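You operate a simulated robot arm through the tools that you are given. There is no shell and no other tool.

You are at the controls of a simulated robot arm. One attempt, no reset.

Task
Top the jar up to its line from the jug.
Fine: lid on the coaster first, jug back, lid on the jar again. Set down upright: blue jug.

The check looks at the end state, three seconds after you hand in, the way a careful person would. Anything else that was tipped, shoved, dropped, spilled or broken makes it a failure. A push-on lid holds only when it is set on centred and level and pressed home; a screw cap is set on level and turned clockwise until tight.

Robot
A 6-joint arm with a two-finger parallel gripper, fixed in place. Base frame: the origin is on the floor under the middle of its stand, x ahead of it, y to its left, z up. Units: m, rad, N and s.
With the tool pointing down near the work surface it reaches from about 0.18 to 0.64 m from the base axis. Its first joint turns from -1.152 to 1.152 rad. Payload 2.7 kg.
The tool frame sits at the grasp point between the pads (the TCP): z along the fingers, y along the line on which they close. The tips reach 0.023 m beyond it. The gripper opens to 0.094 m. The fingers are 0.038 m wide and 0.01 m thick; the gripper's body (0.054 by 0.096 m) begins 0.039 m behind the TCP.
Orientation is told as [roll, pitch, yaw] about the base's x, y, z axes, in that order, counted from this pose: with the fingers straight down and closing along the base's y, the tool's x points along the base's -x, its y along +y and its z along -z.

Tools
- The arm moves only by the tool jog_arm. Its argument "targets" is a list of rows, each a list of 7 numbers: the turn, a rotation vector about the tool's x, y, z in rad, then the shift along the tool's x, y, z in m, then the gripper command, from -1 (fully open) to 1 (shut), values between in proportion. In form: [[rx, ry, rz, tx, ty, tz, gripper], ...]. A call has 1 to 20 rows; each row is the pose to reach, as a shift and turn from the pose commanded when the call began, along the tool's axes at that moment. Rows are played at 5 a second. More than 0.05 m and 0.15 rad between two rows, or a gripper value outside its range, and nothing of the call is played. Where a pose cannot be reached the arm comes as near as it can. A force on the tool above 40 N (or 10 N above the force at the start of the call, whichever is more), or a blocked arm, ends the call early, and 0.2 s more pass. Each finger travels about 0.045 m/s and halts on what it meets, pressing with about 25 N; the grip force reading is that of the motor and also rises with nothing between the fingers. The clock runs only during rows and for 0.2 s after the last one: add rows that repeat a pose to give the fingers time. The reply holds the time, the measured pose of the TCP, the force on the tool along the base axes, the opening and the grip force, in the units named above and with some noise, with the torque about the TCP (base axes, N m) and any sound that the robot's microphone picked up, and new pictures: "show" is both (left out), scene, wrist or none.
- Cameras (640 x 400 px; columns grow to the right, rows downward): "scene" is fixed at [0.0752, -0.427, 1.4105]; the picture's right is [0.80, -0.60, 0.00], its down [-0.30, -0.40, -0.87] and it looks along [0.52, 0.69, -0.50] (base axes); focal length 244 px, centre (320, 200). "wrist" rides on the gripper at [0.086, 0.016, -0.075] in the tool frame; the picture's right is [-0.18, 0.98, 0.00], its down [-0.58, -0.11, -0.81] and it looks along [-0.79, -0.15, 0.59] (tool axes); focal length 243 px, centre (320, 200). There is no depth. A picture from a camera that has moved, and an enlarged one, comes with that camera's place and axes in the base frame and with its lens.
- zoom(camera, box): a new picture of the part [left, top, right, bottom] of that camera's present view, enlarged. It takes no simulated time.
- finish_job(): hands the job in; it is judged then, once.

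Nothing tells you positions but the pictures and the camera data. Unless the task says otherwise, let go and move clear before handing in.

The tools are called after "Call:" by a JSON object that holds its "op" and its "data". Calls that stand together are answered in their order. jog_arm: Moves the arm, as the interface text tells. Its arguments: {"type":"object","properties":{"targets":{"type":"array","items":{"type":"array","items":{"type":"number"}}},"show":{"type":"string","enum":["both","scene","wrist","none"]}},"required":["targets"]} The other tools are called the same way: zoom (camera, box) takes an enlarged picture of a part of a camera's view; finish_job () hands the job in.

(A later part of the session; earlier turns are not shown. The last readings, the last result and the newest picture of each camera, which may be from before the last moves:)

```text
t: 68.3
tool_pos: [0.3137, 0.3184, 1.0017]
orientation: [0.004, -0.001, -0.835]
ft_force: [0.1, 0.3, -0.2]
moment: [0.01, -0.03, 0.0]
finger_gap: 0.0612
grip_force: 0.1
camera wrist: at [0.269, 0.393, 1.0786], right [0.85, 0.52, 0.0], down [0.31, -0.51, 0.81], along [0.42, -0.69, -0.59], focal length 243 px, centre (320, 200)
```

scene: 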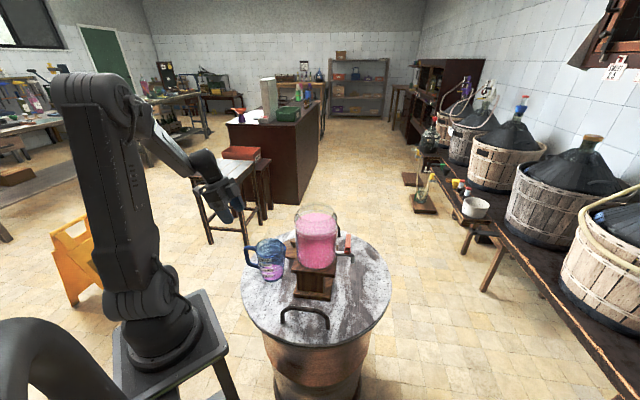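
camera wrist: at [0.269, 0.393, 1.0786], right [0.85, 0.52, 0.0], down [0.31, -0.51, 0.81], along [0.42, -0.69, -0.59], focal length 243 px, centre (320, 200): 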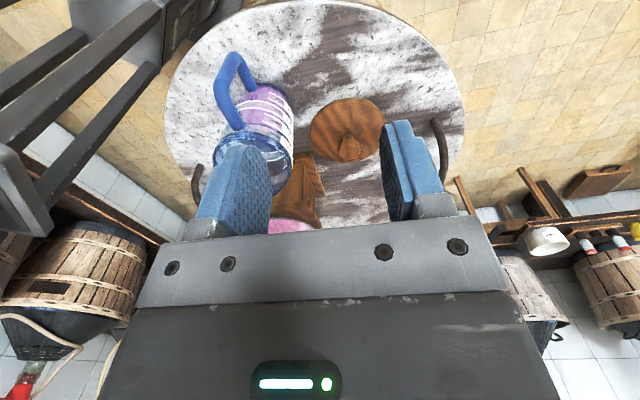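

Tool is vertical again. Moving above the lid's knob at yaw −0.5 for a precise look.

Call:
{"op": "jog_arm", "data": {"targets": [[0.0005, -0.0006, -0.067, -0.032, 0.003, 0.0, -0.3], [0.001, -0.001, -0.134, -0.064, 0.006, 0.0, -0.3], [0.0015, -0.002, -0.201, -0.096, 0.009, 0.01, -0.3], [0.002, -0.0025, -0.268, -0.128, 0.012, 0.03, -0.3], [0.0027, -0.003, -0.335, -0.1597, 0.0156, 0.0517, -0.3], [0.0027, -0.003, -0.335, -0.1597, 0.0156, 0.0517, -0.3], [0.0027, -0.003, -0.335, -0.1597, 0.0156, 0.0517, -0.3]]}}

Call:
{"op": "zoom", "data": {"camera": "wrist", "box": [220, 0, 440, 150]}}

Call:
{"op": "zoom", "data": {"camera": "scene", "box": [260, 200, 320, 260]}}

```text
t: 69.9
tool_pos: [0.4334, 0.2112, 0.952]
orientation: [0.002, -0.006, -0.502]
ft_force: [-0.6, -0.7, 0.7]
moment: [0.02, -0.01, -0.01]
finger_gap: 0.0612
grip_force: 0.0
camera wrist: at [0.3656, 0.2662, 1.0271], right [0.63, 0.77, 0.0], down [0.45, -0.37, 0.81], along [0.63, -0.51, -0.59], focal length 243 px, centre (320, 200)
```

scene: 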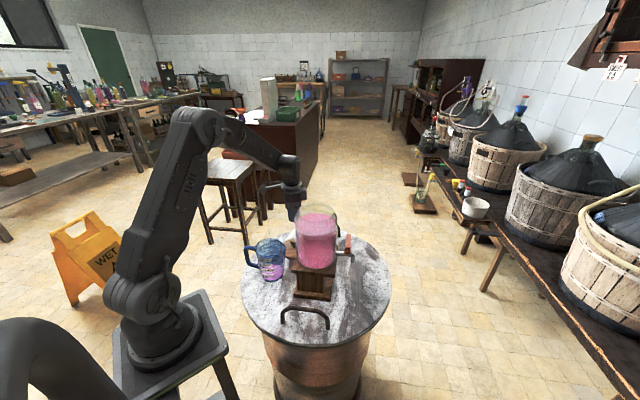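
wrist: 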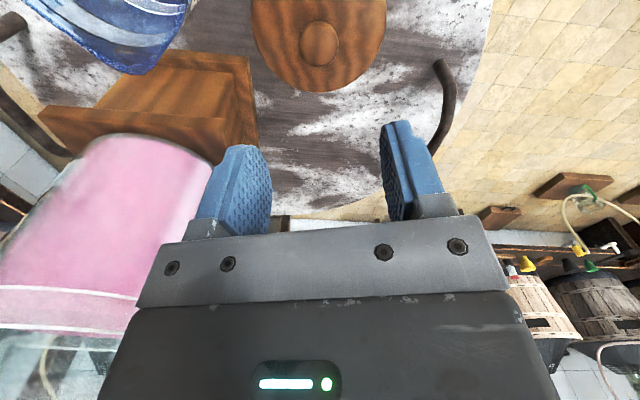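

```text
2.67 times, centred on (330, 75) of wrist
camera zoom: at [0.3656, 0.2662, 1.0271], right [0.63, 0.77, 0.0], down [0.45, -0.37, 0.81], along [0.63, -0.51, -0.59], focal length 647 px, centre (293, 533)
```

zoom: 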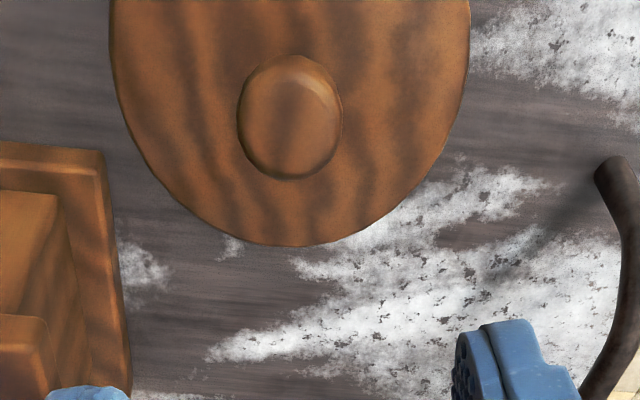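

```text
6.67 times, centred on (290, 230) of scene
camera zoom: at [0.0752, -0.427, 1.4105], right [0.8, -0.6, 0.0], down [-0.3, -0.4, -0.87], along [0.52, 0.69, -0.5], focal length 1630 px, centre (520, 0)
```

zoom: 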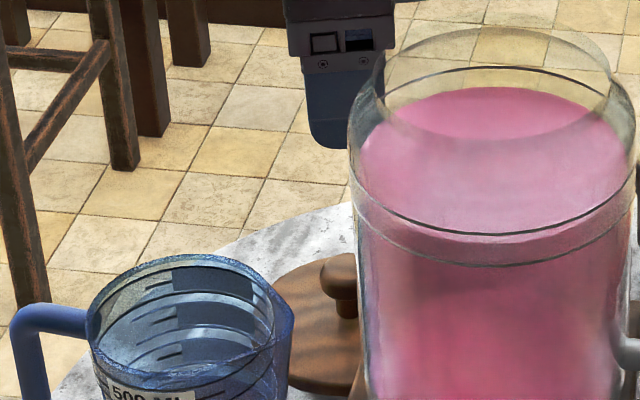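

The knob is at about (0.429, 0.2115). I'll correct the tiny tilt, centre over it, and descend partway.

Call:
{"op": "jog_arm", "data": {"targets": [[0.001, 0.003, 0, 0.002, -0.001, 0.02, -0.3], [0.002, 0.006, 0, 0.004, -0.0018, 0.05, -0.3], [0.002, 0.006, 0, 0.004, -0.0018, 0.08, -0.3], [0.002, 0.006, 0, 0.004, -0.0018, 0.1, -0.3], [0.002, 0.006, 0, 0.004, -0.0018, 0.1, -0.3], [0.002, 0.006, 0, 0.004, -0.0018, 0.1, -0.3]]}}

Call:
{"op": "zoom", "data": {"camera": "wrist", "box": [180, 0, 460, 200]}}

```text
t: 71.3
tool_pos: [0.4317, 0.2106, 0.849]
orientation: [-0.002, 0.001, -0.499]
ft_force: [0.0, 0.3, 0.2]
moment: [0.0, -0.03, 0.0]
finger_gap: 0.0611
grip_force: 0.0
camera wrist: at [0.363, 0.2674, 0.9256], right [0.63, 0.77, 0.0], down [0.46, -0.37, 0.81], along [0.62, -0.51, -0.59], focal length 243 px, centre (320, 200)
```

scene: 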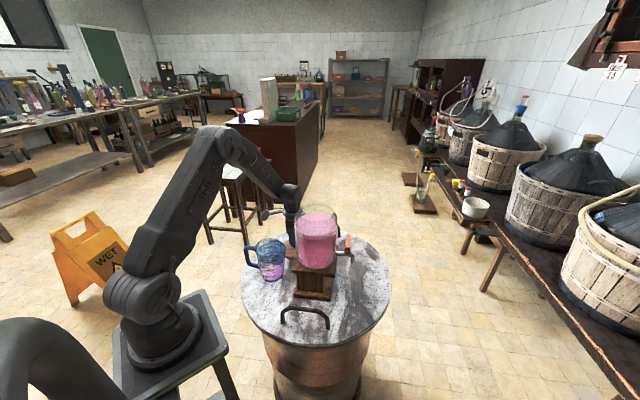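
wrist: 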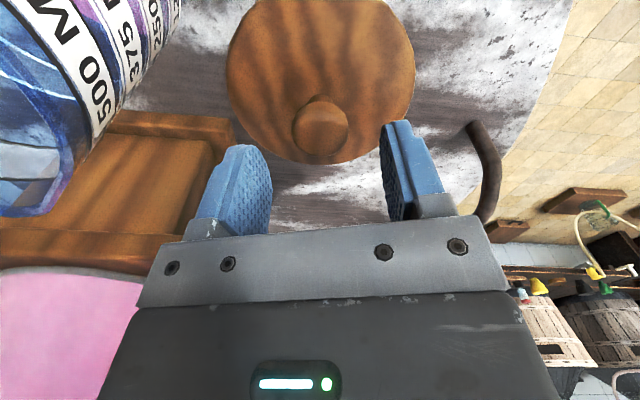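

```text
2.00 times, centred on (320, 100) of wrist
camera zoom: at [0.363, 0.2674, 0.9256], right [0.63, 0.77, 0.0], down [0.46, -0.37, 0.81], along [0.62, -0.51, -0.59], focal length 485 px, centre (320, 400)
```

zoom: 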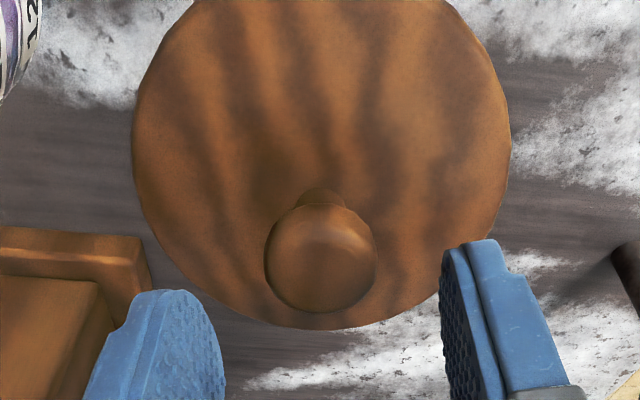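

The knob is centred. Descending to TCP z≈0.811 and checking for contact before closing.

Call:
{"op": "jog_arm", "data": {"targets": [[0, 0, 0, -0.001, 0, 0.015, -0.3], [0, 0, 0, -0.002, 0, 0.028, -0.3], [0, 0, 0, -0.002, 0, 0.036, -0.3], [0, 0, 0, -0.002, 0, 0.036, -0.3], [0, 0, 0, -0.002, 0, 0.036, -0.3]]}}

Call:
{"op": "zoom", "data": {"camera": "wrist", "box": [180, 40, 460, 240]}}

```text
t: 72.5
tool_pos: [0.431, 0.2131, 0.8161]
orientation: [-0.001, 0.003, -0.501]
ft_force: [1.3, 0.1, 0.7]
moment: [0.0, 0.03, 0.03]
finger_gap: 0.0612
grip_force: 0.1
camera wrist: at [0.3628, 0.2674, 0.8919], right [0.63, 0.77, 0.0], down [0.46, -0.37, 0.81], along [0.62, -0.51, -0.59], focal length 243 px, centre (320, 200)
```

scene: 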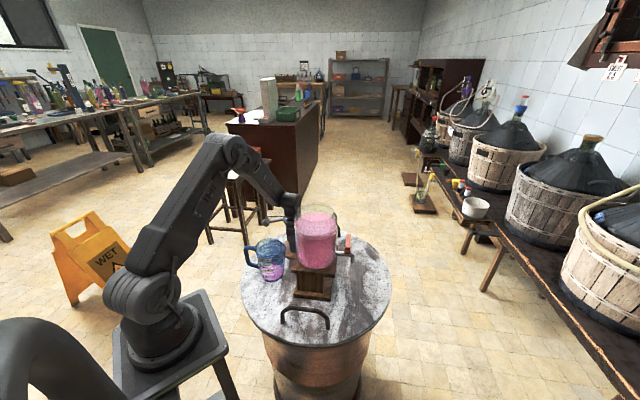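
wrist: 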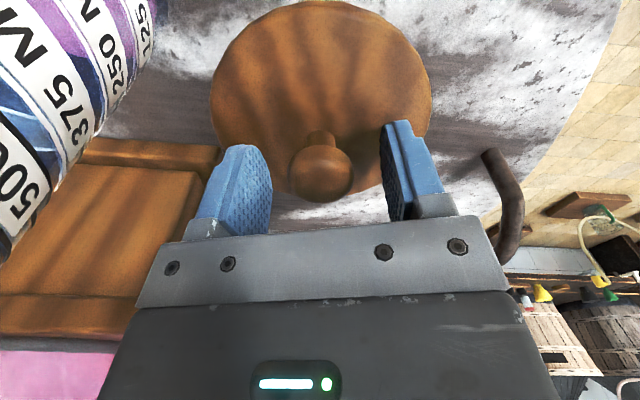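

```text
2.00 times, centred on (320, 140) of wrist
camera zoom: at [0.3628, 0.2674, 0.8919], right [0.63, 0.77, 0.0], down [0.46, -0.37, 0.81], along [0.62, -0.51, -0.59], focal length 485 px, centre (320, 320)
```

zoom: 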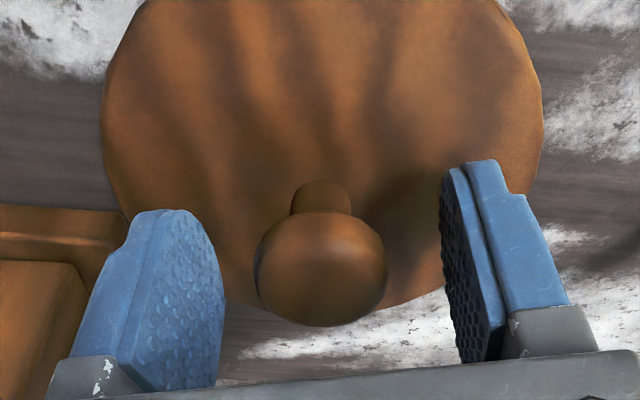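

Fingers straddle the knob with no contact. Lowering 2 mm and closing on it.

Call:
{"op": "jog_arm", "data": {"targets": [[0, 0, 0, 0, 0, 0.002, -0.3], [0, 0, 0, 0, 0, 0.002, 0.0], [0, 0, 0, 0, 0, 0.002, 0.3], [0, 0, 0, 0, 0, 0.002, 1], [0, 0, 0, 0, 0, 0.002, 1], [0, 0, 0, 0, 0, 0.002, 1], [0, 0, 0, 0, 0, 0.002, 1]]}}

Call:
{"op": "zoom", "data": {"camera": "wrist", "box": [180, 0, 460, 240]}}

```text
t: 74.1
tool_pos: [0.4299, 0.2121, 0.8132]
orientation: [0.0, 0.002, -0.5]
ft_force: [-0.3, -0.2, 0.4]
moment: [0.0, 0.02, -0.01]
finger_gap: 0.0304
grip_force: 24.9
camera wrist: at [0.3626, 0.2669, 0.8903], right [0.63, 0.77, 0.0], down [0.46, -0.37, 0.81], along [0.62, -0.51, -0.59], focal length 243 px, centre (320, 200)
```

scene: 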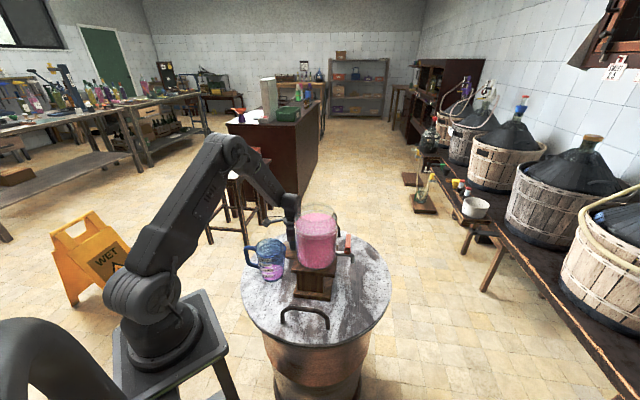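
wrist: 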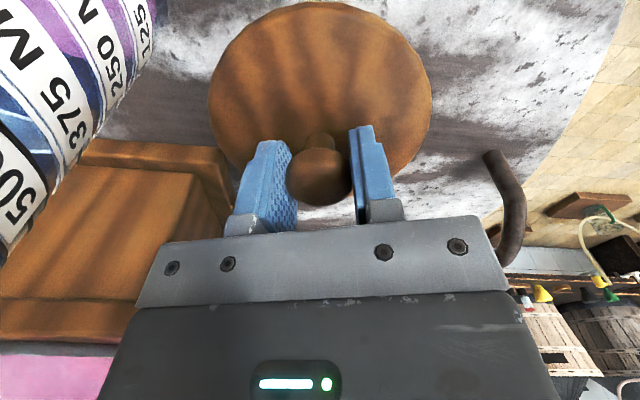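

```text
1.67 times, centred on (320, 120) of wrist
camera zoom: at [0.3626, 0.2669, 0.8903], right [0.63, 0.77, 0.0], down [0.46, -0.37, 0.81], along [0.62, -0.51, -0.59], focal length 404 px, centre (320, 333)
```

zoom: 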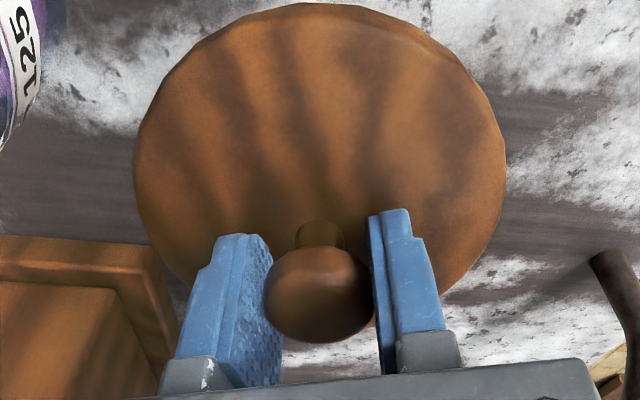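

Knob gripped with negligible load. Lifting the lid straight up and checking it is level and the coaster stayed.

Call:
{"op": "jog_arm", "data": {"targets": [[0, 0, 0, 0, 0, -0.006, 1], [0, 0, 0, 0, 0, -0.015, 1], [0, 0, 0, 0, 0, -0.03, 1], [0, 0, 0, 0, 0, -0.06, 1], [0, 0, 0, 0, 0, -0.095, 1], [0, 0, 0, 0, 0, -0.13, 1], [0, 0, 0, 0, 0, -0.165, 1], [0, 0, 0, 0, 0, -0.2, 1], [0, 0, 0, 0, 0, -0.235, 1], [0, 0, 0, 0, 0, -0.27, 1], [0, 0, 0, 0, 0, -0.305, 1], [0, 0, 0, 0, 0, -0.32, 1], [0, 0, 0, 0, 0, -0.32, 1], [0, 0, 0, 0, 0, -0.32, 1]]}}

Call:
{"op": "zoom", "data": {"camera": "scene", "box": [250, 150, 370, 280]}}

Call:
{"op": "zoom", "data": {"camera": "scene", "box": [250, 220, 330, 280]}}

```text
t: 77.1
tool_pos: [0.4314, 0.2109, 1.1324]
orientation: [-0.001, 0.002, -0.501]
ft_force: [-0.1, 0.2, -1.1]
moment: [0.02, -0.01, 0.02]
finger_gap: 0.0303
grip_force: 24.7
camera wrist: at [0.3622, 0.2662, 1.2088], right [0.63, 0.77, 0.0], down [0.46, -0.37, 0.81], along [0.62, -0.51, -0.59], focal length 243 px, centre (320, 200)
```

scene: 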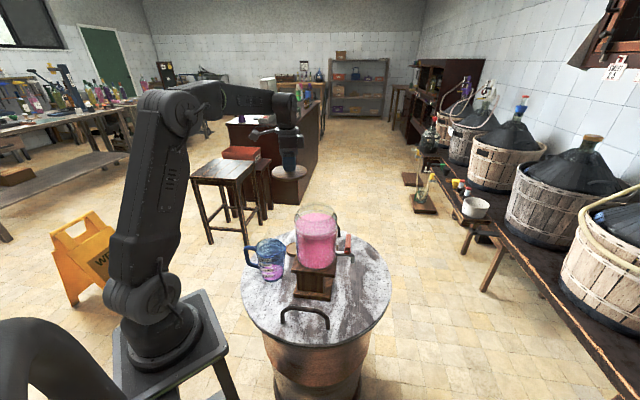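
wrist: 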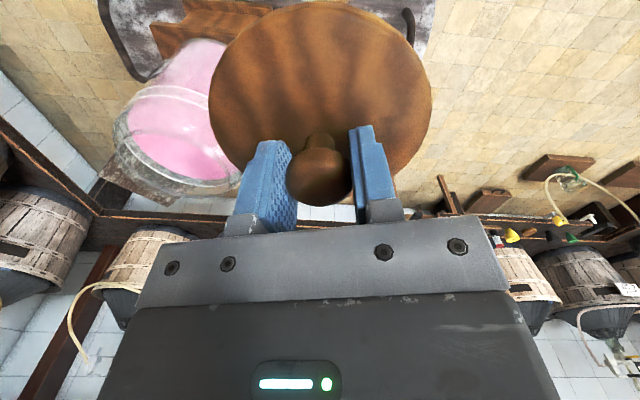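

```text
3.08 times, centred on (310, 215) of scene
camera zoom: at [0.0752, -0.427, 1.4105], right [0.8, -0.6, 0.0], down [-0.3, -0.4, -0.87], along [0.52, 0.69, -0.5], focal length 752 px, centre (351, 154)
```

zoom: 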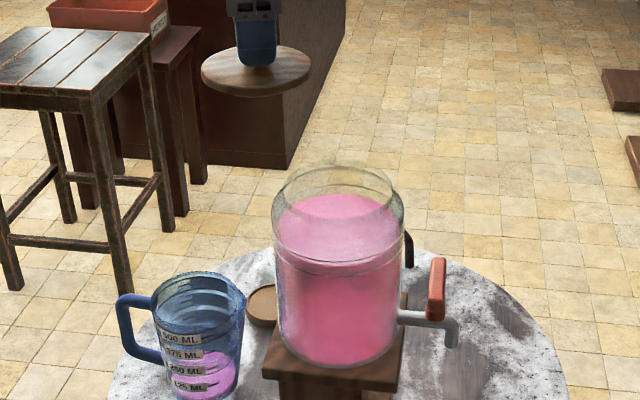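

```text
6.67 times, centred on (290, 250) of scene
camera zoom: at [0.0752, -0.427, 1.4105], right [0.8, -0.6, 0.0], down [-0.3, -0.4, -0.87], along [0.52, 0.69, -0.5], focal length 1630 px, centre (520, -133)
```

zoom: 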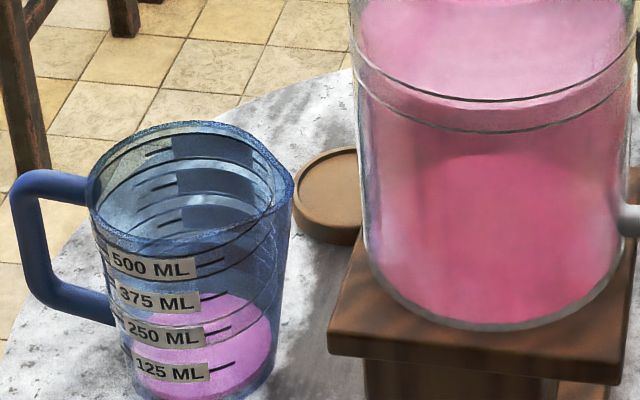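

The coaster and jug match their starting positions, and the lid is held level. Carrying the lid over the jar axis and rotating back to the original yaw.

Call:
{"op": "jog_arm", "data": {"targets": [[0, 0, -0.0833, -0.0112, -0.0262, 0, 1], [0, 0, -0.1667, -0.0223, -0.0524, 0, 1], [0, 0, -0.25, -0.0335, -0.0786, 0, 1], [0, 0, -0.3333, -0.0447, -0.1047, 0, 1], [0, 0, -0.4167, -0.0558, -0.1309, 0, 1], [0, 0, -0.5, -0.067, -0.1571, 0, 1], [0, 0, -0.5, -0.067, -0.1571, 0, 1], [0, 0, -0.5, -0.067, -0.1571, 0, 1]]}}

Call:
{"op": "zoom", "data": {"camera": "scene", "box": [280, 150, 360, 250]}}

Call:
{"op": "zoom", "data": {"camera": "wrist", "box": [180, 0, 460, 200]}}

```text
t: 78.9
tool_pos: [0.4143, 0.0406, 1.1321]
orientation: [-0.003, 0.002, 0.002]
ft_force: [-0.6, -1.0, -0.5]
moment: [-0.01, 0.01, 0.03]
finger_gap: 0.0303
grip_force: 25.2
camera wrist: at [0.3284, 0.0568, 1.2083], right [0.18, 0.98, 0.0], down [0.58, -0.11, 0.81], along [0.79, -0.15, -0.59], focal length 243 px, centre (320, 200)
```

scene: 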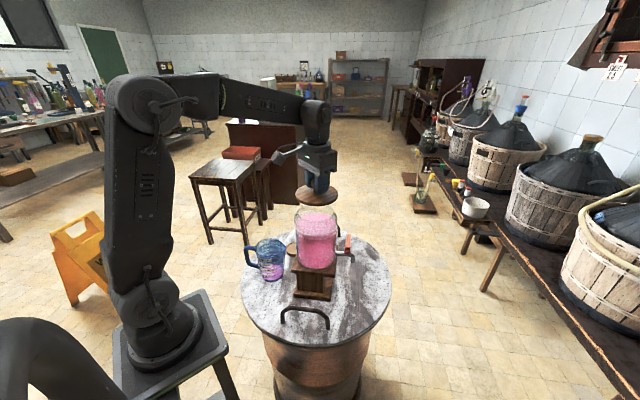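
wrist: 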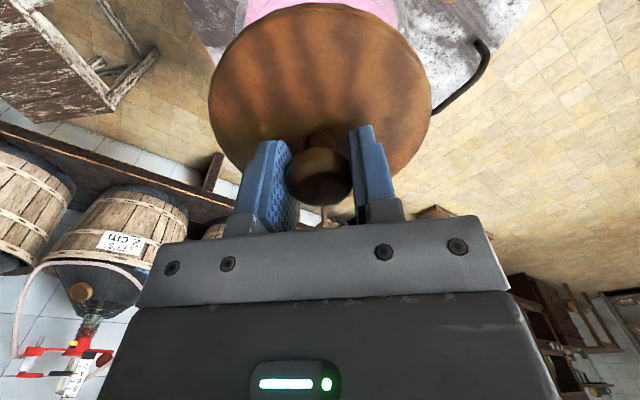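

```text
4.00 times, centred on (320, 200) of scene
camera zoom: at [0.0752, -0.427, 1.4105], right [0.8, -0.6, 0.0], down [-0.3, -0.4, -0.87], along [0.52, 0.69, -0.5], focal length 978 px, centre (320, 200)
```

zoom: 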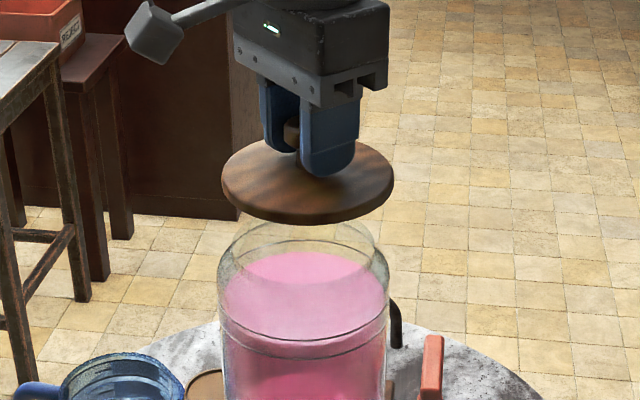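

```text
2.00 times, centred on (320, 100) of wrist
camera zoom: at [0.3284, 0.0568, 1.2083], right [0.18, 0.98, 0.0], down [0.58, -0.11, 0.81], along [0.79, -0.15, -0.59], focal length 485 px, centre (320, 400)
```

zoom: 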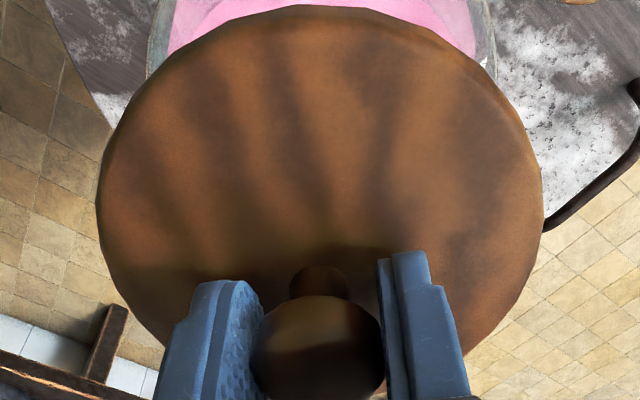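

The lid is over the jar. I'll measure the lid-to-jar centring more precisely before lowering.

Call:
{"op": "zoom", "data": {"camera": "scene", "box": [290, 175, 354, 215]}}

Call:
{"op": "zoom", "data": {"camera": "scene", "box": [290, 205, 354, 245]}}

```text
10.00 times, centred on (322, 195) of scene
camera zoom: at [0.0752, -0.427, 1.4105], right [0.8, -0.6, 0.0], down [-0.3, -0.4, -0.87], along [0.52, 0.69, -0.5], focal length 2444 px, centre (300, 250)
```

zoom: 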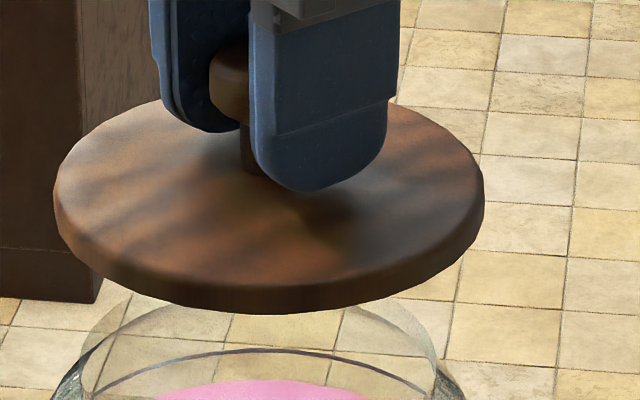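

```text
10.00 times, centred on (322, 225) of scene
camera zoom: at [0.0752, -0.427, 1.4105], right [0.8, -0.6, 0.0], down [-0.3, -0.4, -0.87], along [0.52, 0.69, -0.5], focal length 2444 px, centre (300, -50)
```

zoom: 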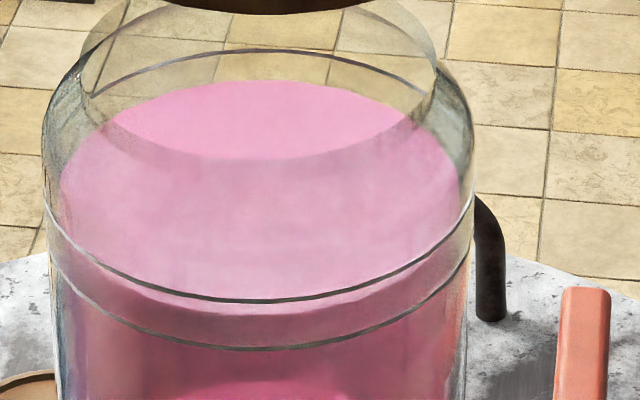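

The scene view shows the lid about 3.7 mm right of the jar axis, matching a ~3.5 mm offset of the knob in this grip. I'll correct by (−3.8, +0.6) mm and lower to just above the mouth.

Call:
{"op": "jog_arm", "data": {"targets": [[0, 0, 0, 0.002, 0.0003, 0, 1], [0, 0, 0, 0.0038, 0.0006, 0, 1], [0.002, -0.001, 0, 0.0038, 0.0006, 0.01, 1], [0.002, -0.001, 0, 0.0038, 0.0006, 0.02, 1], [0.002, -0.001, 0, 0.0038, 0.0006, 0.025, 1], [0.002, -0.001, 0, 0.0038, 0.0006, 0.025, 1], [0.002, -0.001, 0, 0.0038, 0.0006, 0.025, 1]]}}

Call:
{"op": "zoom", "data": {"camera": "scene", "box": [290, 185, 354, 225]}}

Call:
{"op": "zoom", "data": {"camera": "wrist", "box": [180, 0, 460, 200]}}

```text
t: 80.5
tool_pos: [0.4097, 0.0424, 1.1079]
orientation: [-0.001, 0.001, -0.001]
ft_force: [0.4, -0.1, -1.1]
moment: [0.01, 0.01, 0.0]
finger_gap: 0.0304
grip_force: 24.9
camera wrist: at [0.3233, 0.0581, 1.1841], right [0.18, 0.98, 0.0], down [0.58, -0.11, 0.81], along [0.79, -0.15, -0.59], focal length 243 px, centre (320, 200)
```

scene: 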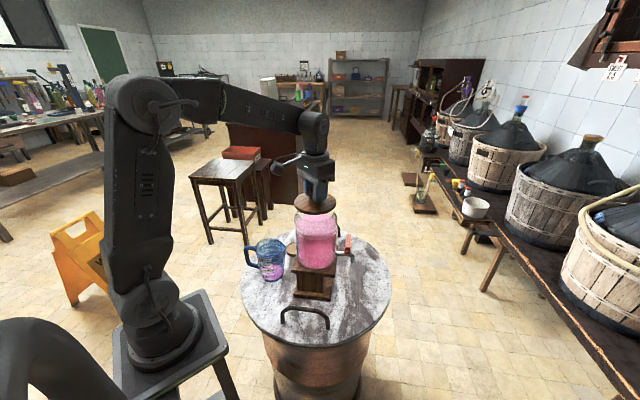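
wrist: 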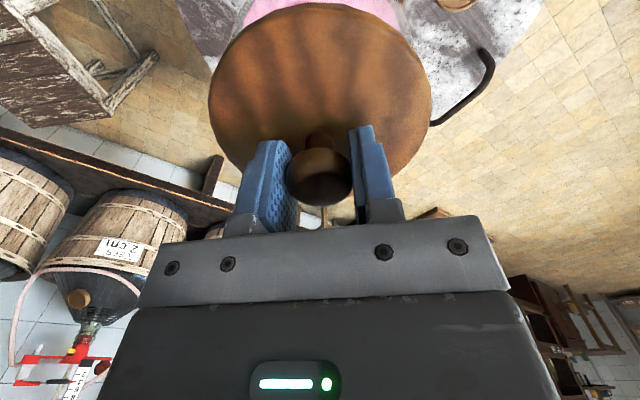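

```text
10.00 times, centred on (322, 205) of scene
camera zoom: at [0.0752, -0.427, 1.4105], right [0.8, -0.6, 0.0], down [-0.3, -0.4, -0.87], along [0.52, 0.69, -0.5], focal length 2444 px, centre (300, 150)
```

zoom: 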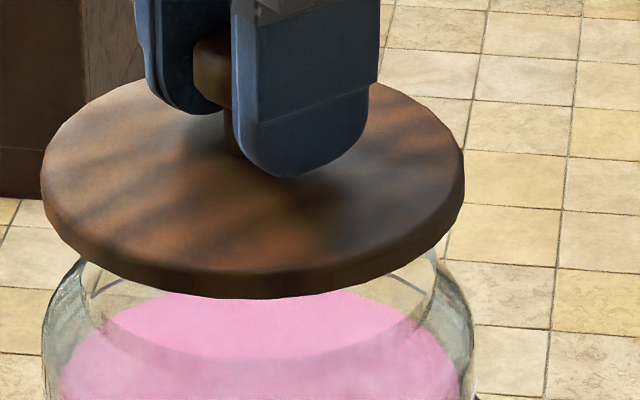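

```text
2.00 times, centred on (320, 100) of wrist
camera zoom: at [0.3233, 0.0581, 1.1841], right [0.18, 0.98, 0.0], down [0.58, -0.11, 0.81], along [0.79, -0.15, -0.59], focal length 485 px, centre (320, 400)
```

zoom: 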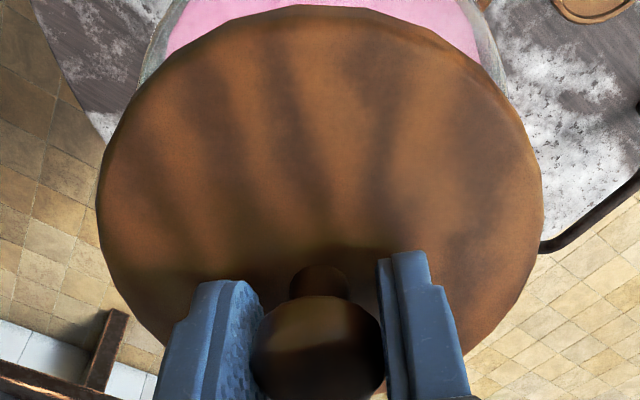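

Now within about 1 mm. A final small nudge, then I'll lower gently, watching for side forces.

Call:
{"op": "jog_arm", "data": {"targets": [[0, 0, 0, -0.0008, -0.0006, 0, 1], [0, 0, 0, -0.0008, -0.0006, 0.004, 1], [0, 0, 0, -0.0008, -0.0006, 0.008, 1], [0, 0, 0, -0.0008, -0.0006, 0.012, 1], [0, 0, 0, -0.0008, -0.0006, 0.015, 1], [0, 0, 0, -0.0008, -0.0006, 0.018, 1], [0, 0, 0, -0.0008, -0.0006, 0.018, 1]]}}

Call:
{"op": "zoom", "data": {"camera": "scene", "box": [290, 190, 354, 230]}}

```text
t: 82.1
tool_pos: [0.4123, 0.0409, 1.0904]
orientation: [-0.002, 0.002, -0.002]
ft_force: [0.2, -0.2, -0.5]
moment: [-0.03, 0.0, 0.04]
finger_gap: 0.0302
grip_force: 25.1
camera wrist: at [0.3252, 0.0575, 1.166], right [0.18, 0.98, 0.0], down [0.58, -0.11, 0.81], along [0.79, -0.15, -0.59], focal length 243 px, centre (320, 200)
```

scene: 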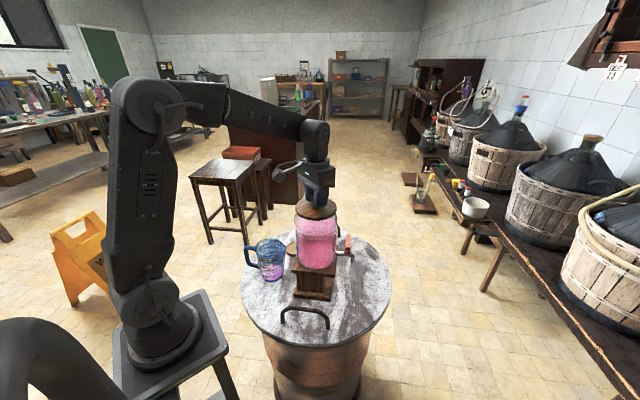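
wrist: 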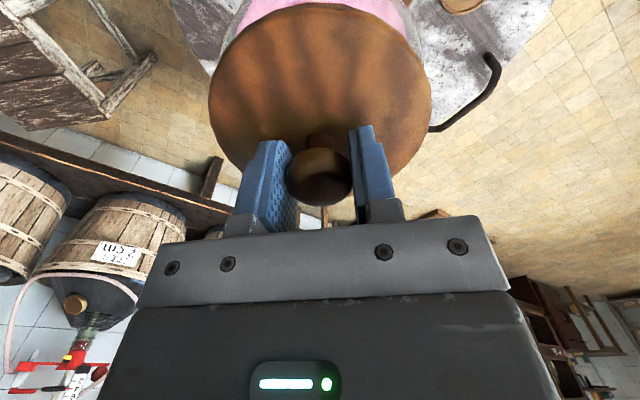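

```text
10.00 times, centred on (322, 210) of scene
camera zoom: at [0.0752, -0.427, 1.4105], right [0.8, -0.6, 0.0], down [-0.3, -0.4, -0.87], along [0.52, 0.69, -0.5], focal length 2444 px, centre (300, 100)
```

zoom: 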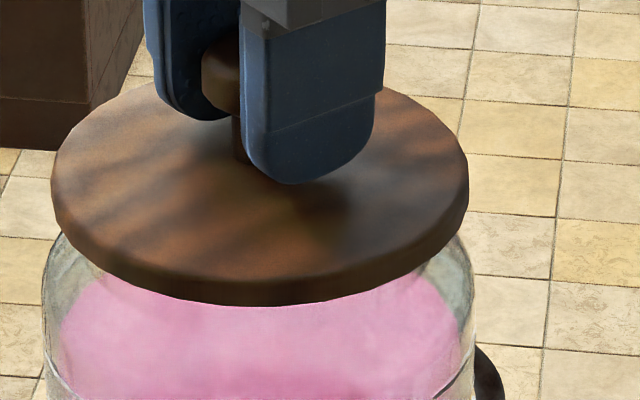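

The lid is 6 mm above its seat, centred to within a millimetre and level. Lowering onto the mouth in 1 mm steps.

Call:
{"op": "jog_arm", "data": {"targets": [[0.001, -0.001, 0.002, 0.0006, 0.0003, 0.001, 1], [0.001, -0.001, 0.002, 0.0006, 0.0003, 0.002, 1], [0.001, -0.001, 0.002, 0.0006, 0.0003, 0.003, 1], [0.001, -0.001, 0.002, 0.0006, 0.0003, 0.004, 1], [0.001, -0.001, 0.002, 0.0006, 0.0003, 0.005, 1], [0.001, -0.001, 0.002, 0.0006, 0.0003, 0.0055, 1], [0.001, -0.001, 0.002, 0.0006, 0.0003, 0.0055, 1]]}}

Call:
{"op": "zoom", "data": {"camera": "scene", "box": [290, 190, 354, 230]}}

```text
t: 83.7
tool_pos: [0.4105, 0.0424, 1.0841]
orientation: [-0.004, -0.001, -0.002]
ft_force: [-0.8, 0.1, -0.9]
moment: [0.01, 0.01, -0.04]
finger_gap: 0.0304
grip_force: 24.7
camera wrist: at [0.3244, 0.0586, 1.1597], right [0.19, 0.98, 0.0], down [0.58, -0.11, 0.81], along [0.79, -0.15, -0.59], focal length 243 px, centre (320, 200)
```

scene: 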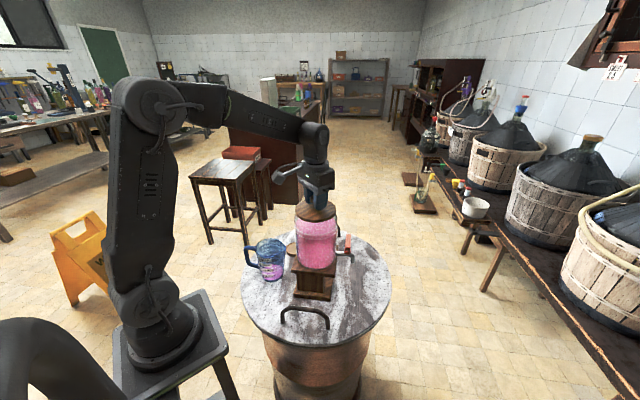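
wrist: 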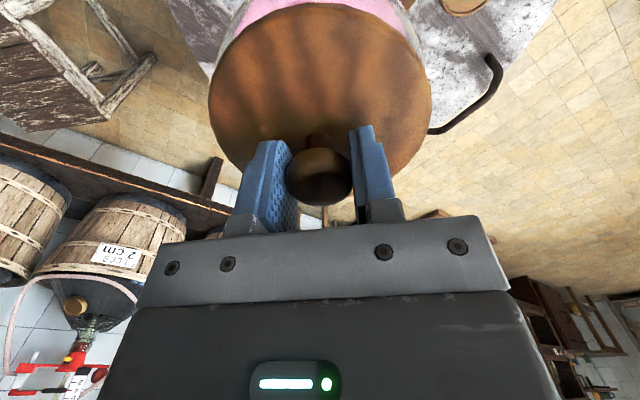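

```text
10.00 times, centred on (322, 210) of scene
camera zoom: at [0.0752, -0.427, 1.4105], right [0.8, -0.6, 0.0], down [-0.3, -0.4, -0.87], along [0.52, 0.69, -0.5], focal length 2444 px, centre (300, 100)
```

zoom: 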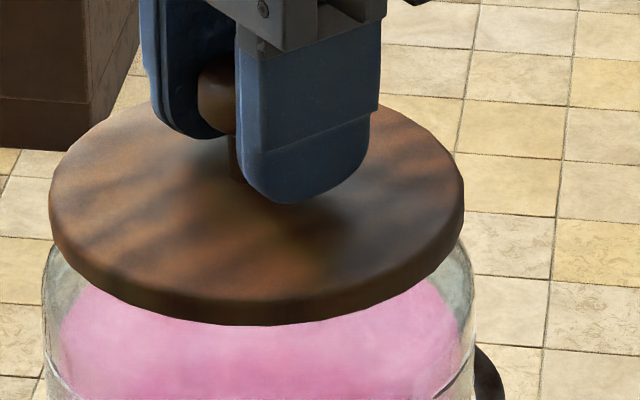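

The lid now matches its original seated outline in the picture (49–465, rim 325). I'll press down gradually in half-millimetre steps.

Call:
{"op": "jog_arm", "data": {"targets": [[0, 0, 0, 0, 0, 0.0005, 1], [0, 0, 0, 0, 0, 0.001, 1], [0, 0, 0, 0, 0, 0.0015, 1], [0, 0, 0, 0, 0, 0.002, 1]], "show": "none"}}

Call:
{"op": "zoom", "data": {"camera": "scene", "box": [290, 190, 354, 230]}}

```text
t: 84.7
tool_pos: [0.4093, 0.0407, 1.0836]
orientation: [-0.005, -0.004, -0.002]
ft_force: [1.4, 3.3, 13.1]
moment: [-0.03, 0.6, -0.05]
finger_gap: 0.0304
grip_force: 24.7
```

```text
10.00 times, centred on (322, 210) of scene
camera zoom: at [0.0751, -0.4269, 1.4105], right [0.8, -0.6, 0.0], down [-0.3, -0.4, -0.87], along [0.52, 0.69, -0.5], focal length 2444 px, centre (300, 100)
```

zoom: 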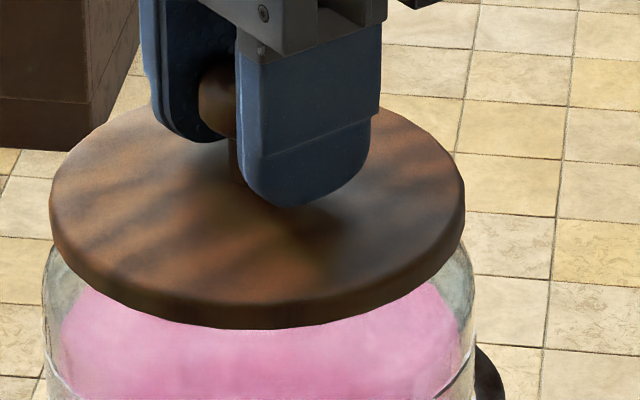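

13 N with a moment implies first contact on the near (−x) rim, and the picture shows the lid ~1.4 mm too near. I'll ease up, shift +1.3 mm x and +0.7 mm y, and lower again.

Call:
{"op": "jog_arm", "data": {"targets": [[0, 0, 0, 0, 0, 0.0, 1], [0, 0, 0, 0, 0, -0.002, 1], [0, 0, 0, -0.0013, 0.0007, -0.002, 1], [0, 0.0, 0, -0.0013, 0.0007, -0.002, 1], [0, 0, 0, -0.0013, 0.0007, -0.001, 1], [0, 0, 0, -0.0013, 0.0007, 0.0, 1], [0, 0, 0, -0.0013, 0.0007, 0.0, 1]], "show": "none"}}

Call:
{"op": "zoom", "data": {"camera": "scene", "box": [290, 190, 354, 230]}}

```text
t: 86.3
tool_pos: [0.411, 0.0429, 1.0827]
orientation: [-0.003, -0.002, -0.003]
ft_force: [-6.6, 2.3, 16.6]
moment: [0.03, 0.38, -0.04]
finger_gap: 0.0304
grip_force: 25.3
```

```text
10.00 times, centred on (322, 210) of scene
camera zoom: at [0.0748, -0.4269, 1.4106], right [0.8, -0.6, 0.0], down [-0.3, -0.4, -0.87], along [0.52, 0.69, -0.5], focal length 2444 px, centre (300, 100)
```

zoom: 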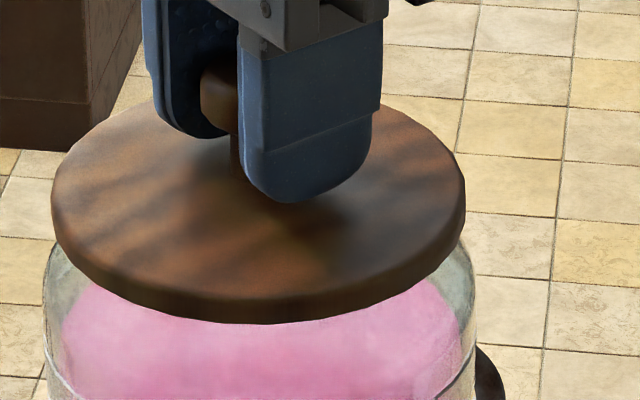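

The vertical contact is now centred, with a slight side load in −x. I'll relieve that by 0.7 mm and press further.

Call:
{"op": "jog_arm", "data": {"targets": [[0, 0, 0, 0.0004, 0, 0, 1], [0, 0, 0, 0.0007, 0, 0, 1], [0, 0, 0, 0.0007, 0, 0.0005, 1], [0, 0, 0, 0.0007, 0, 0.001, 1], [0, 0, 0, 0.0007, 0, 0.001, 1]], "show": "none"}}

Call:
{"op": "zoom", "data": {"camera": "scene", "box": [290, 190, 354, 230]}}

```text
t: 87.5
tool_pos: [0.4113, 0.0428, 1.0829]
orientation: [0.0, -0.006, -0.002]
ft_force: [6.7, 6.0, 23.8]
moment: [0.08, -0.19, 0.01]
finger_gap: 0.0306
grip_force: 24.8
```

```text
10.00 times, centred on (322, 210) of scene
camera zoom: at [0.0751, -0.4268, 1.4106], right [0.8, -0.6, 0.0], down [-0.3, -0.4, -0.87], along [0.52, 0.69, -0.5], focal length 2444 px, centre (300, 100)
```

zoom: 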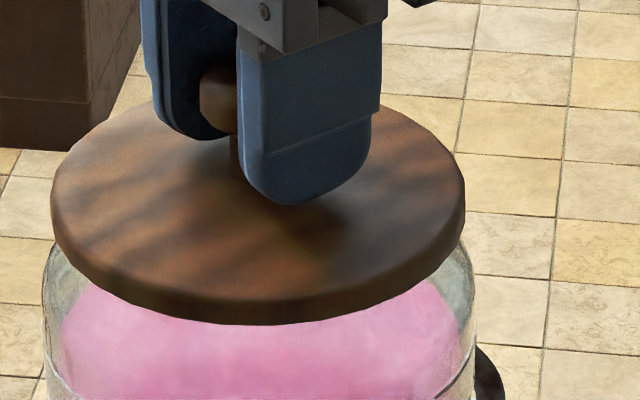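

The lid sits at its original outline with 24 N on it. I'll balance the side loads and press slightly harder to make sure it's home.

Call:
{"op": "jog_arm", "data": {"targets": [[0, 0, 0, -0.0002, 0.0002, 0, 1], [0, 0, 0, -0.0004, 0.0004, 0, 1], [0, 0, 0, -0.0004, 0.0004, 0.0004, 1], [0, 0, 0, -0.0004, 0.0004, 0.0008, 1], [0, 0, 0, -0.0004, 0.0004, 0.0012, 1], [0, 0, 0, -0.0004, 0.0004, 0.0012, 1]], "show": "none"}}

Call:
{"op": "zoom", "data": {"camera": "scene", "box": [290, 190, 354, 230]}}

```text
t: 88.9
tool_pos: [0.4118, 0.0422, 1.0808]
orientation: [-0.002, -0.005, -0.001]
ft_force: [-1.8, 10.9, 26.8]
moment: [0.12, 0.1, -0.01]
finger_gap: 0.0305
grip_force: 24.4
```

```text
10.00 times, centred on (322, 210) of scene
camera zoom: at [0.0748, -0.4267, 1.4106], right [0.8, -0.6, 0.0], down [-0.3, -0.4, -0.87], along [0.52, 0.69, -0.5], focal length 2444 px, centre (300, 100)
```

zoom: 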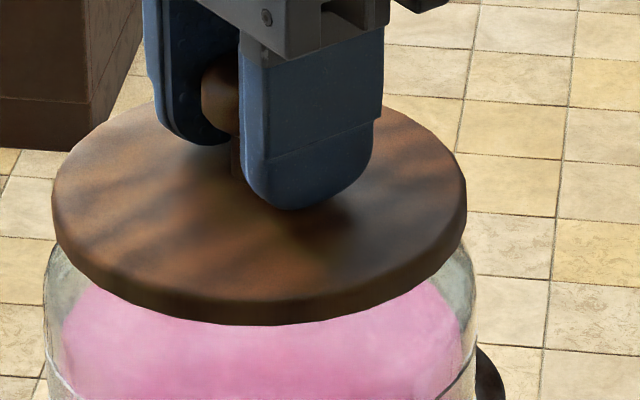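

The grip slid ~2 mm down the knob under 27 N, so the lid is bottomed. I'll unload the arm to near zero force and then open the fingers.

Call:
{"op": "jog_arm", "data": {"targets": [[0, 0, 0, 0, -0.0003, -0.001, 1], [0, 0, 0, 0, -0.0003, -0.002, 1], [0, 0, 0, 0, -0.0003, -0.0025, 1], [0, 0, 0, 0, -0.0003, -0.0025, 1]], "show": "none"}}

Call:
{"op": "zoom", "data": {"camera": "scene", "box": [290, 190, 354, 230]}}

```text
t: 89.9
tool_pos: [0.4112, 0.0423, 1.0821]
orientation: [-0.005, 0.005, -0.002]
ft_force: [0.1, -0.3, -0.5]
moment: [-0.01, 0.01, 0.02]
finger_gap: 0.0304
grip_force: 24.6
```

```text
10.00 times, centred on (322, 210) of scene
camera zoom: at [0.0752, -0.427, 1.4105], right [0.8, -0.6, 0.0], down [-0.3, -0.4, -0.87], along [0.52, 0.69, -0.5], focal length 2444 px, centre (300, 100)
```

zoom: 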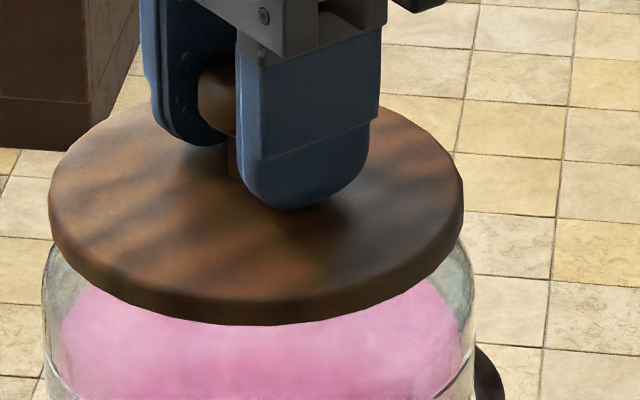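

Force is now zero and the lid matches its original outline. Opening the fingers.

Call:
{"op": "jog_arm", "data": {"targets": [[0, 0, 0, 0, 0, 0, 0.3], [0, 0, 0, 0, 0, 0, 0.15], [0, 0, 0, 0, 0, 0, 0.0], [0, 0, 0, 0, 0, 0, -0.15], [0, 0, 0, 0, 0, 0, -0.15], [0, 0, 0, 0, 0, 0, -0.15]]}}

Call:
{"op": "zoom", "data": {"camera": "scene", "box": [290, 190, 354, 230]}}

Call:
{"op": "zoom", "data": {"camera": "wrist", "box": [180, 0, 460, 220]}}

```text
t: 91.3
tool_pos: [0.4113, 0.0429, 1.084]
orientation: [-0.004, -0.001, -0.002]
ft_force: [-0.6, -0.9, 0.3]
moment: [0.03, 0.0, 0.03]
finger_gap: 0.0541
grip_force: 0.0
camera wrist: at [0.3253, 0.059, 1.1587], right [0.19, 0.98, 0.0], down [0.58, -0.11, 0.81], along [0.79, -0.15, -0.59], focal length 243 px, centre (320, 200)
```

scene: 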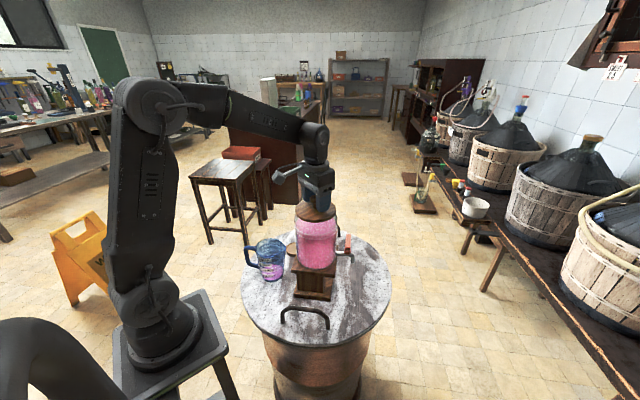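
wrist: 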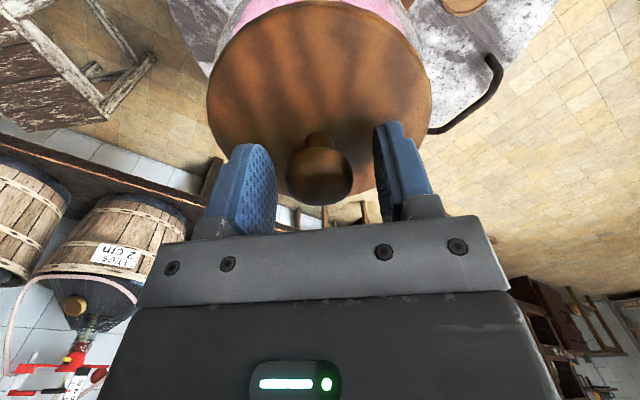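

```text
10.00 times, centred on (322, 210) of scene
camera zoom: at [0.0752, -0.427, 1.4105], right [0.8, -0.6, 0.0], down [-0.3, -0.4, -0.87], along [0.52, 0.69, -0.5], focal length 2444 px, centre (300, 100)
```

zoom: 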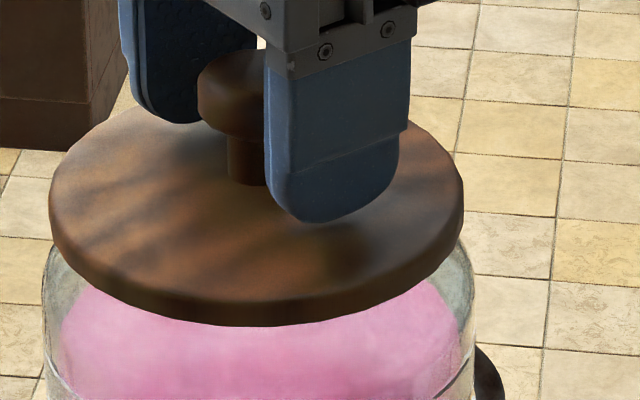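

```text
1.82 times, centred on (320, 110) of wrist
camera zoom: at [0.3253, 0.059, 1.1587], right [0.19, 0.98, 0.0], down [0.58, -0.11, 0.81], along [0.79, -0.15, -0.59], focal length 441 px, centre (320, 364)
```

zoom: 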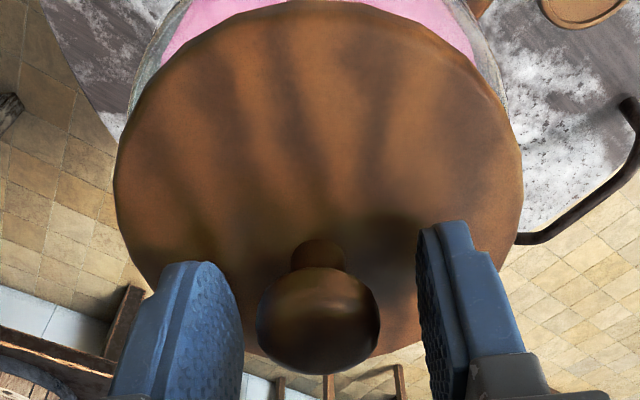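

The released lid sits flat in its original outline. For good measure I'll rise, close the fingers, and press straight down on the knob's top.

Call:
{"op": "jog_arm", "data": {"targets": [[0, 0, 0, 0, 0, -0.01, -0.15], [0, 0, 0, 0, 0, -0.03, -0.15], [0, 0, 0, -0.0035, 0, -0.05, -0.15], [0, 0, 0, -0.0035, 0, -0.05, 0.3], [0, 0, 0, -0.0035, 0, -0.05, 1], [0, 0, 0, -0.0035, 0, -0.05, 1], [0, 0, 0, -0.0035, 0, -0.05, 1], [0, 0, 0, -0.0035, 0, -0.05, 1]]}}

Call:
{"op": "zoom", "data": {"camera": "scene", "box": [290, 180, 354, 220]}}

Call:
{"op": "zoom", "data": {"camera": "wrist", "box": [220, 40, 420, 240]}}

```text
t: 93.1
tool_pos: [0.416, 0.0411, 1.1323]
orientation: [-0.005, 0.0, -0.004]
ft_force: [0.9, 0.5, -0.3]
moment: [-0.01, 0.02, 0.0]
finger_gap: 0.0
grip_force: 24.6
camera wrist: at [0.3292, 0.0579, 1.2079], right [0.19, 0.98, 0.0], down [0.58, -0.11, 0.81], along [0.79, -0.15, -0.59], focal length 243 px, centre (320, 200)
```

scene: 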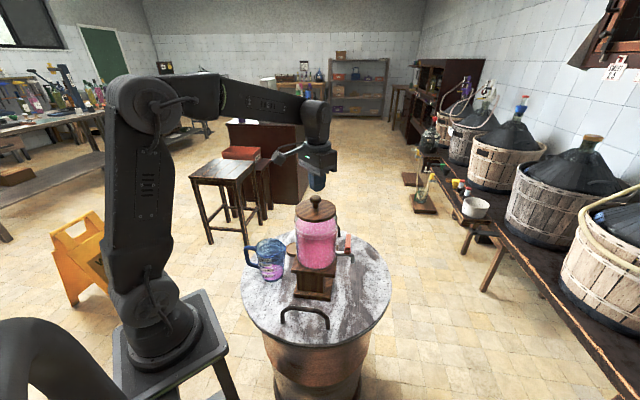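
wrist: 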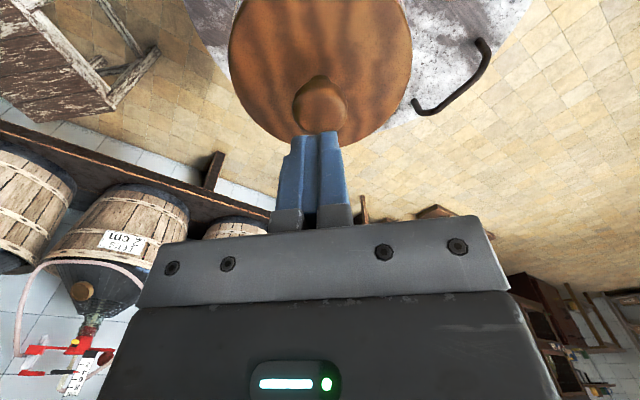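

```text
10.00 times, centred on (322, 200) of scene
camera zoom: at [0.0752, -0.427, 1.4105], right [0.8, -0.6, 0.0], down [-0.3, -0.4, -0.87], along [0.52, 0.69, -0.5], focal length 2444 px, centre (300, 200)
```

zoom: 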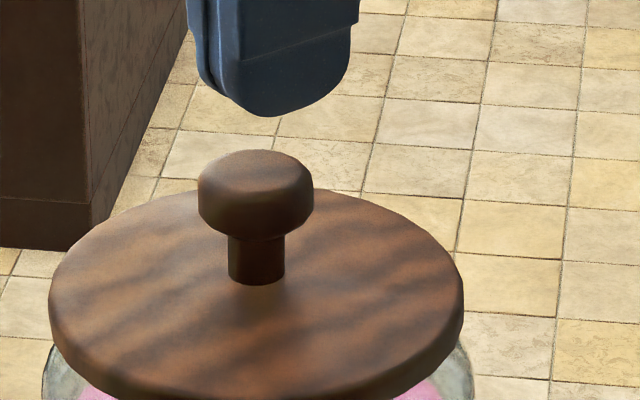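

```text
2.00 times, centred on (320, 140) of wrist
camera zoom: at [0.3292, 0.0579, 1.2079], right [0.19, 0.98, 0.0], down [0.58, -0.11, 0.81], along [0.79, -0.15, -0.59], focal length 485 px, centre (320, 320)
```

zoom: 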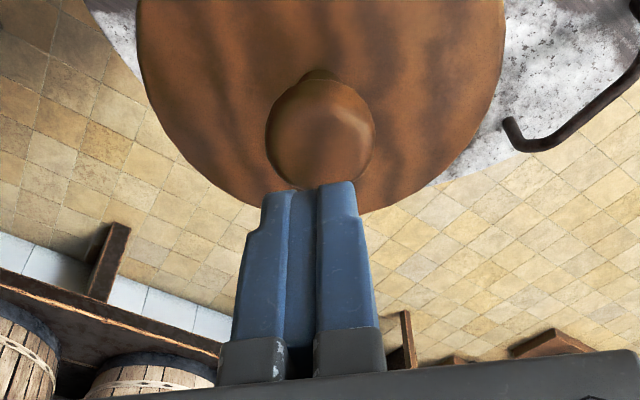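

The lid's outline and knob height match the original to within a pixel or two. I'll centre the closed fingers over the knob and press down.

Call:
{"op": "jog_arm", "data": {"targets": [[0.003, 0, 0.002, 0.0025, 0.0008, 0, 1], [0.004, 0, 0.003, 0.005, 0.0015, 0.005, 1], [0.004, 0, 0.003, 0.005, 0.0015, 0.012, 1], [0.004, 0, 0.003, 0.005, 0.0015, 0.018, 1], [0.004, 0, 0.003, 0.005, 0.0015, 0.018, 1]], "show": "wrist"}}

Call:
{"op": "zoom", "data": {"camera": "scene", "box": [290, 180, 354, 220]}}

```text
t: 94.3
tool_pos: [0.4099, 0.0451, 1.1152]
orientation: [-0.009, 0.0, -0.005]
ft_force: [-0.7, -0.4, 0.0]
moment: [0.0, 0.01, 0.05]
finger_gap: 0.0003
grip_force: 25.4
camera wrist: at [0.3229, 0.0607, 1.191], right [0.19, 0.98, -0.01], down [0.58, -0.11, 0.81], along [0.79, -0.16, -0.59], focal length 243 px, centre (320, 200)
```

wrist: 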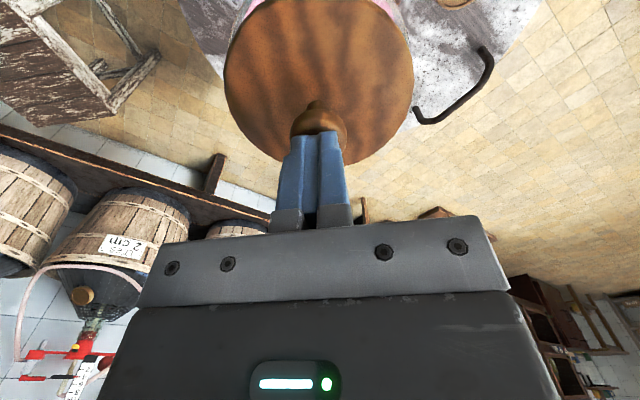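

```text
10.00 times, centred on (322, 200) of scene
camera zoom: at [0.0752, -0.427, 1.4105], right [0.8, -0.6, 0.0], down [-0.3, -0.4, -0.87], along [0.52, 0.69, -0.5], focal length 2444 px, centre (300, 200)
```

zoom: 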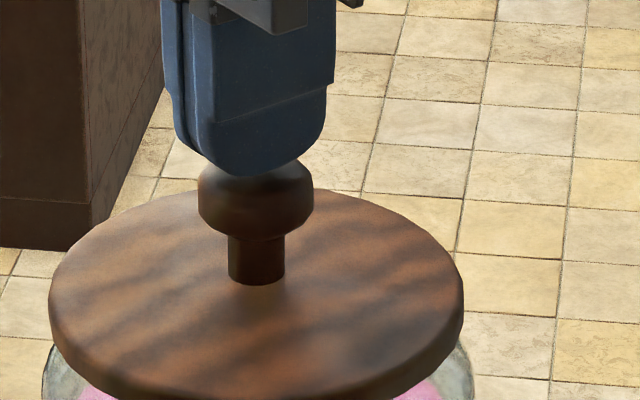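

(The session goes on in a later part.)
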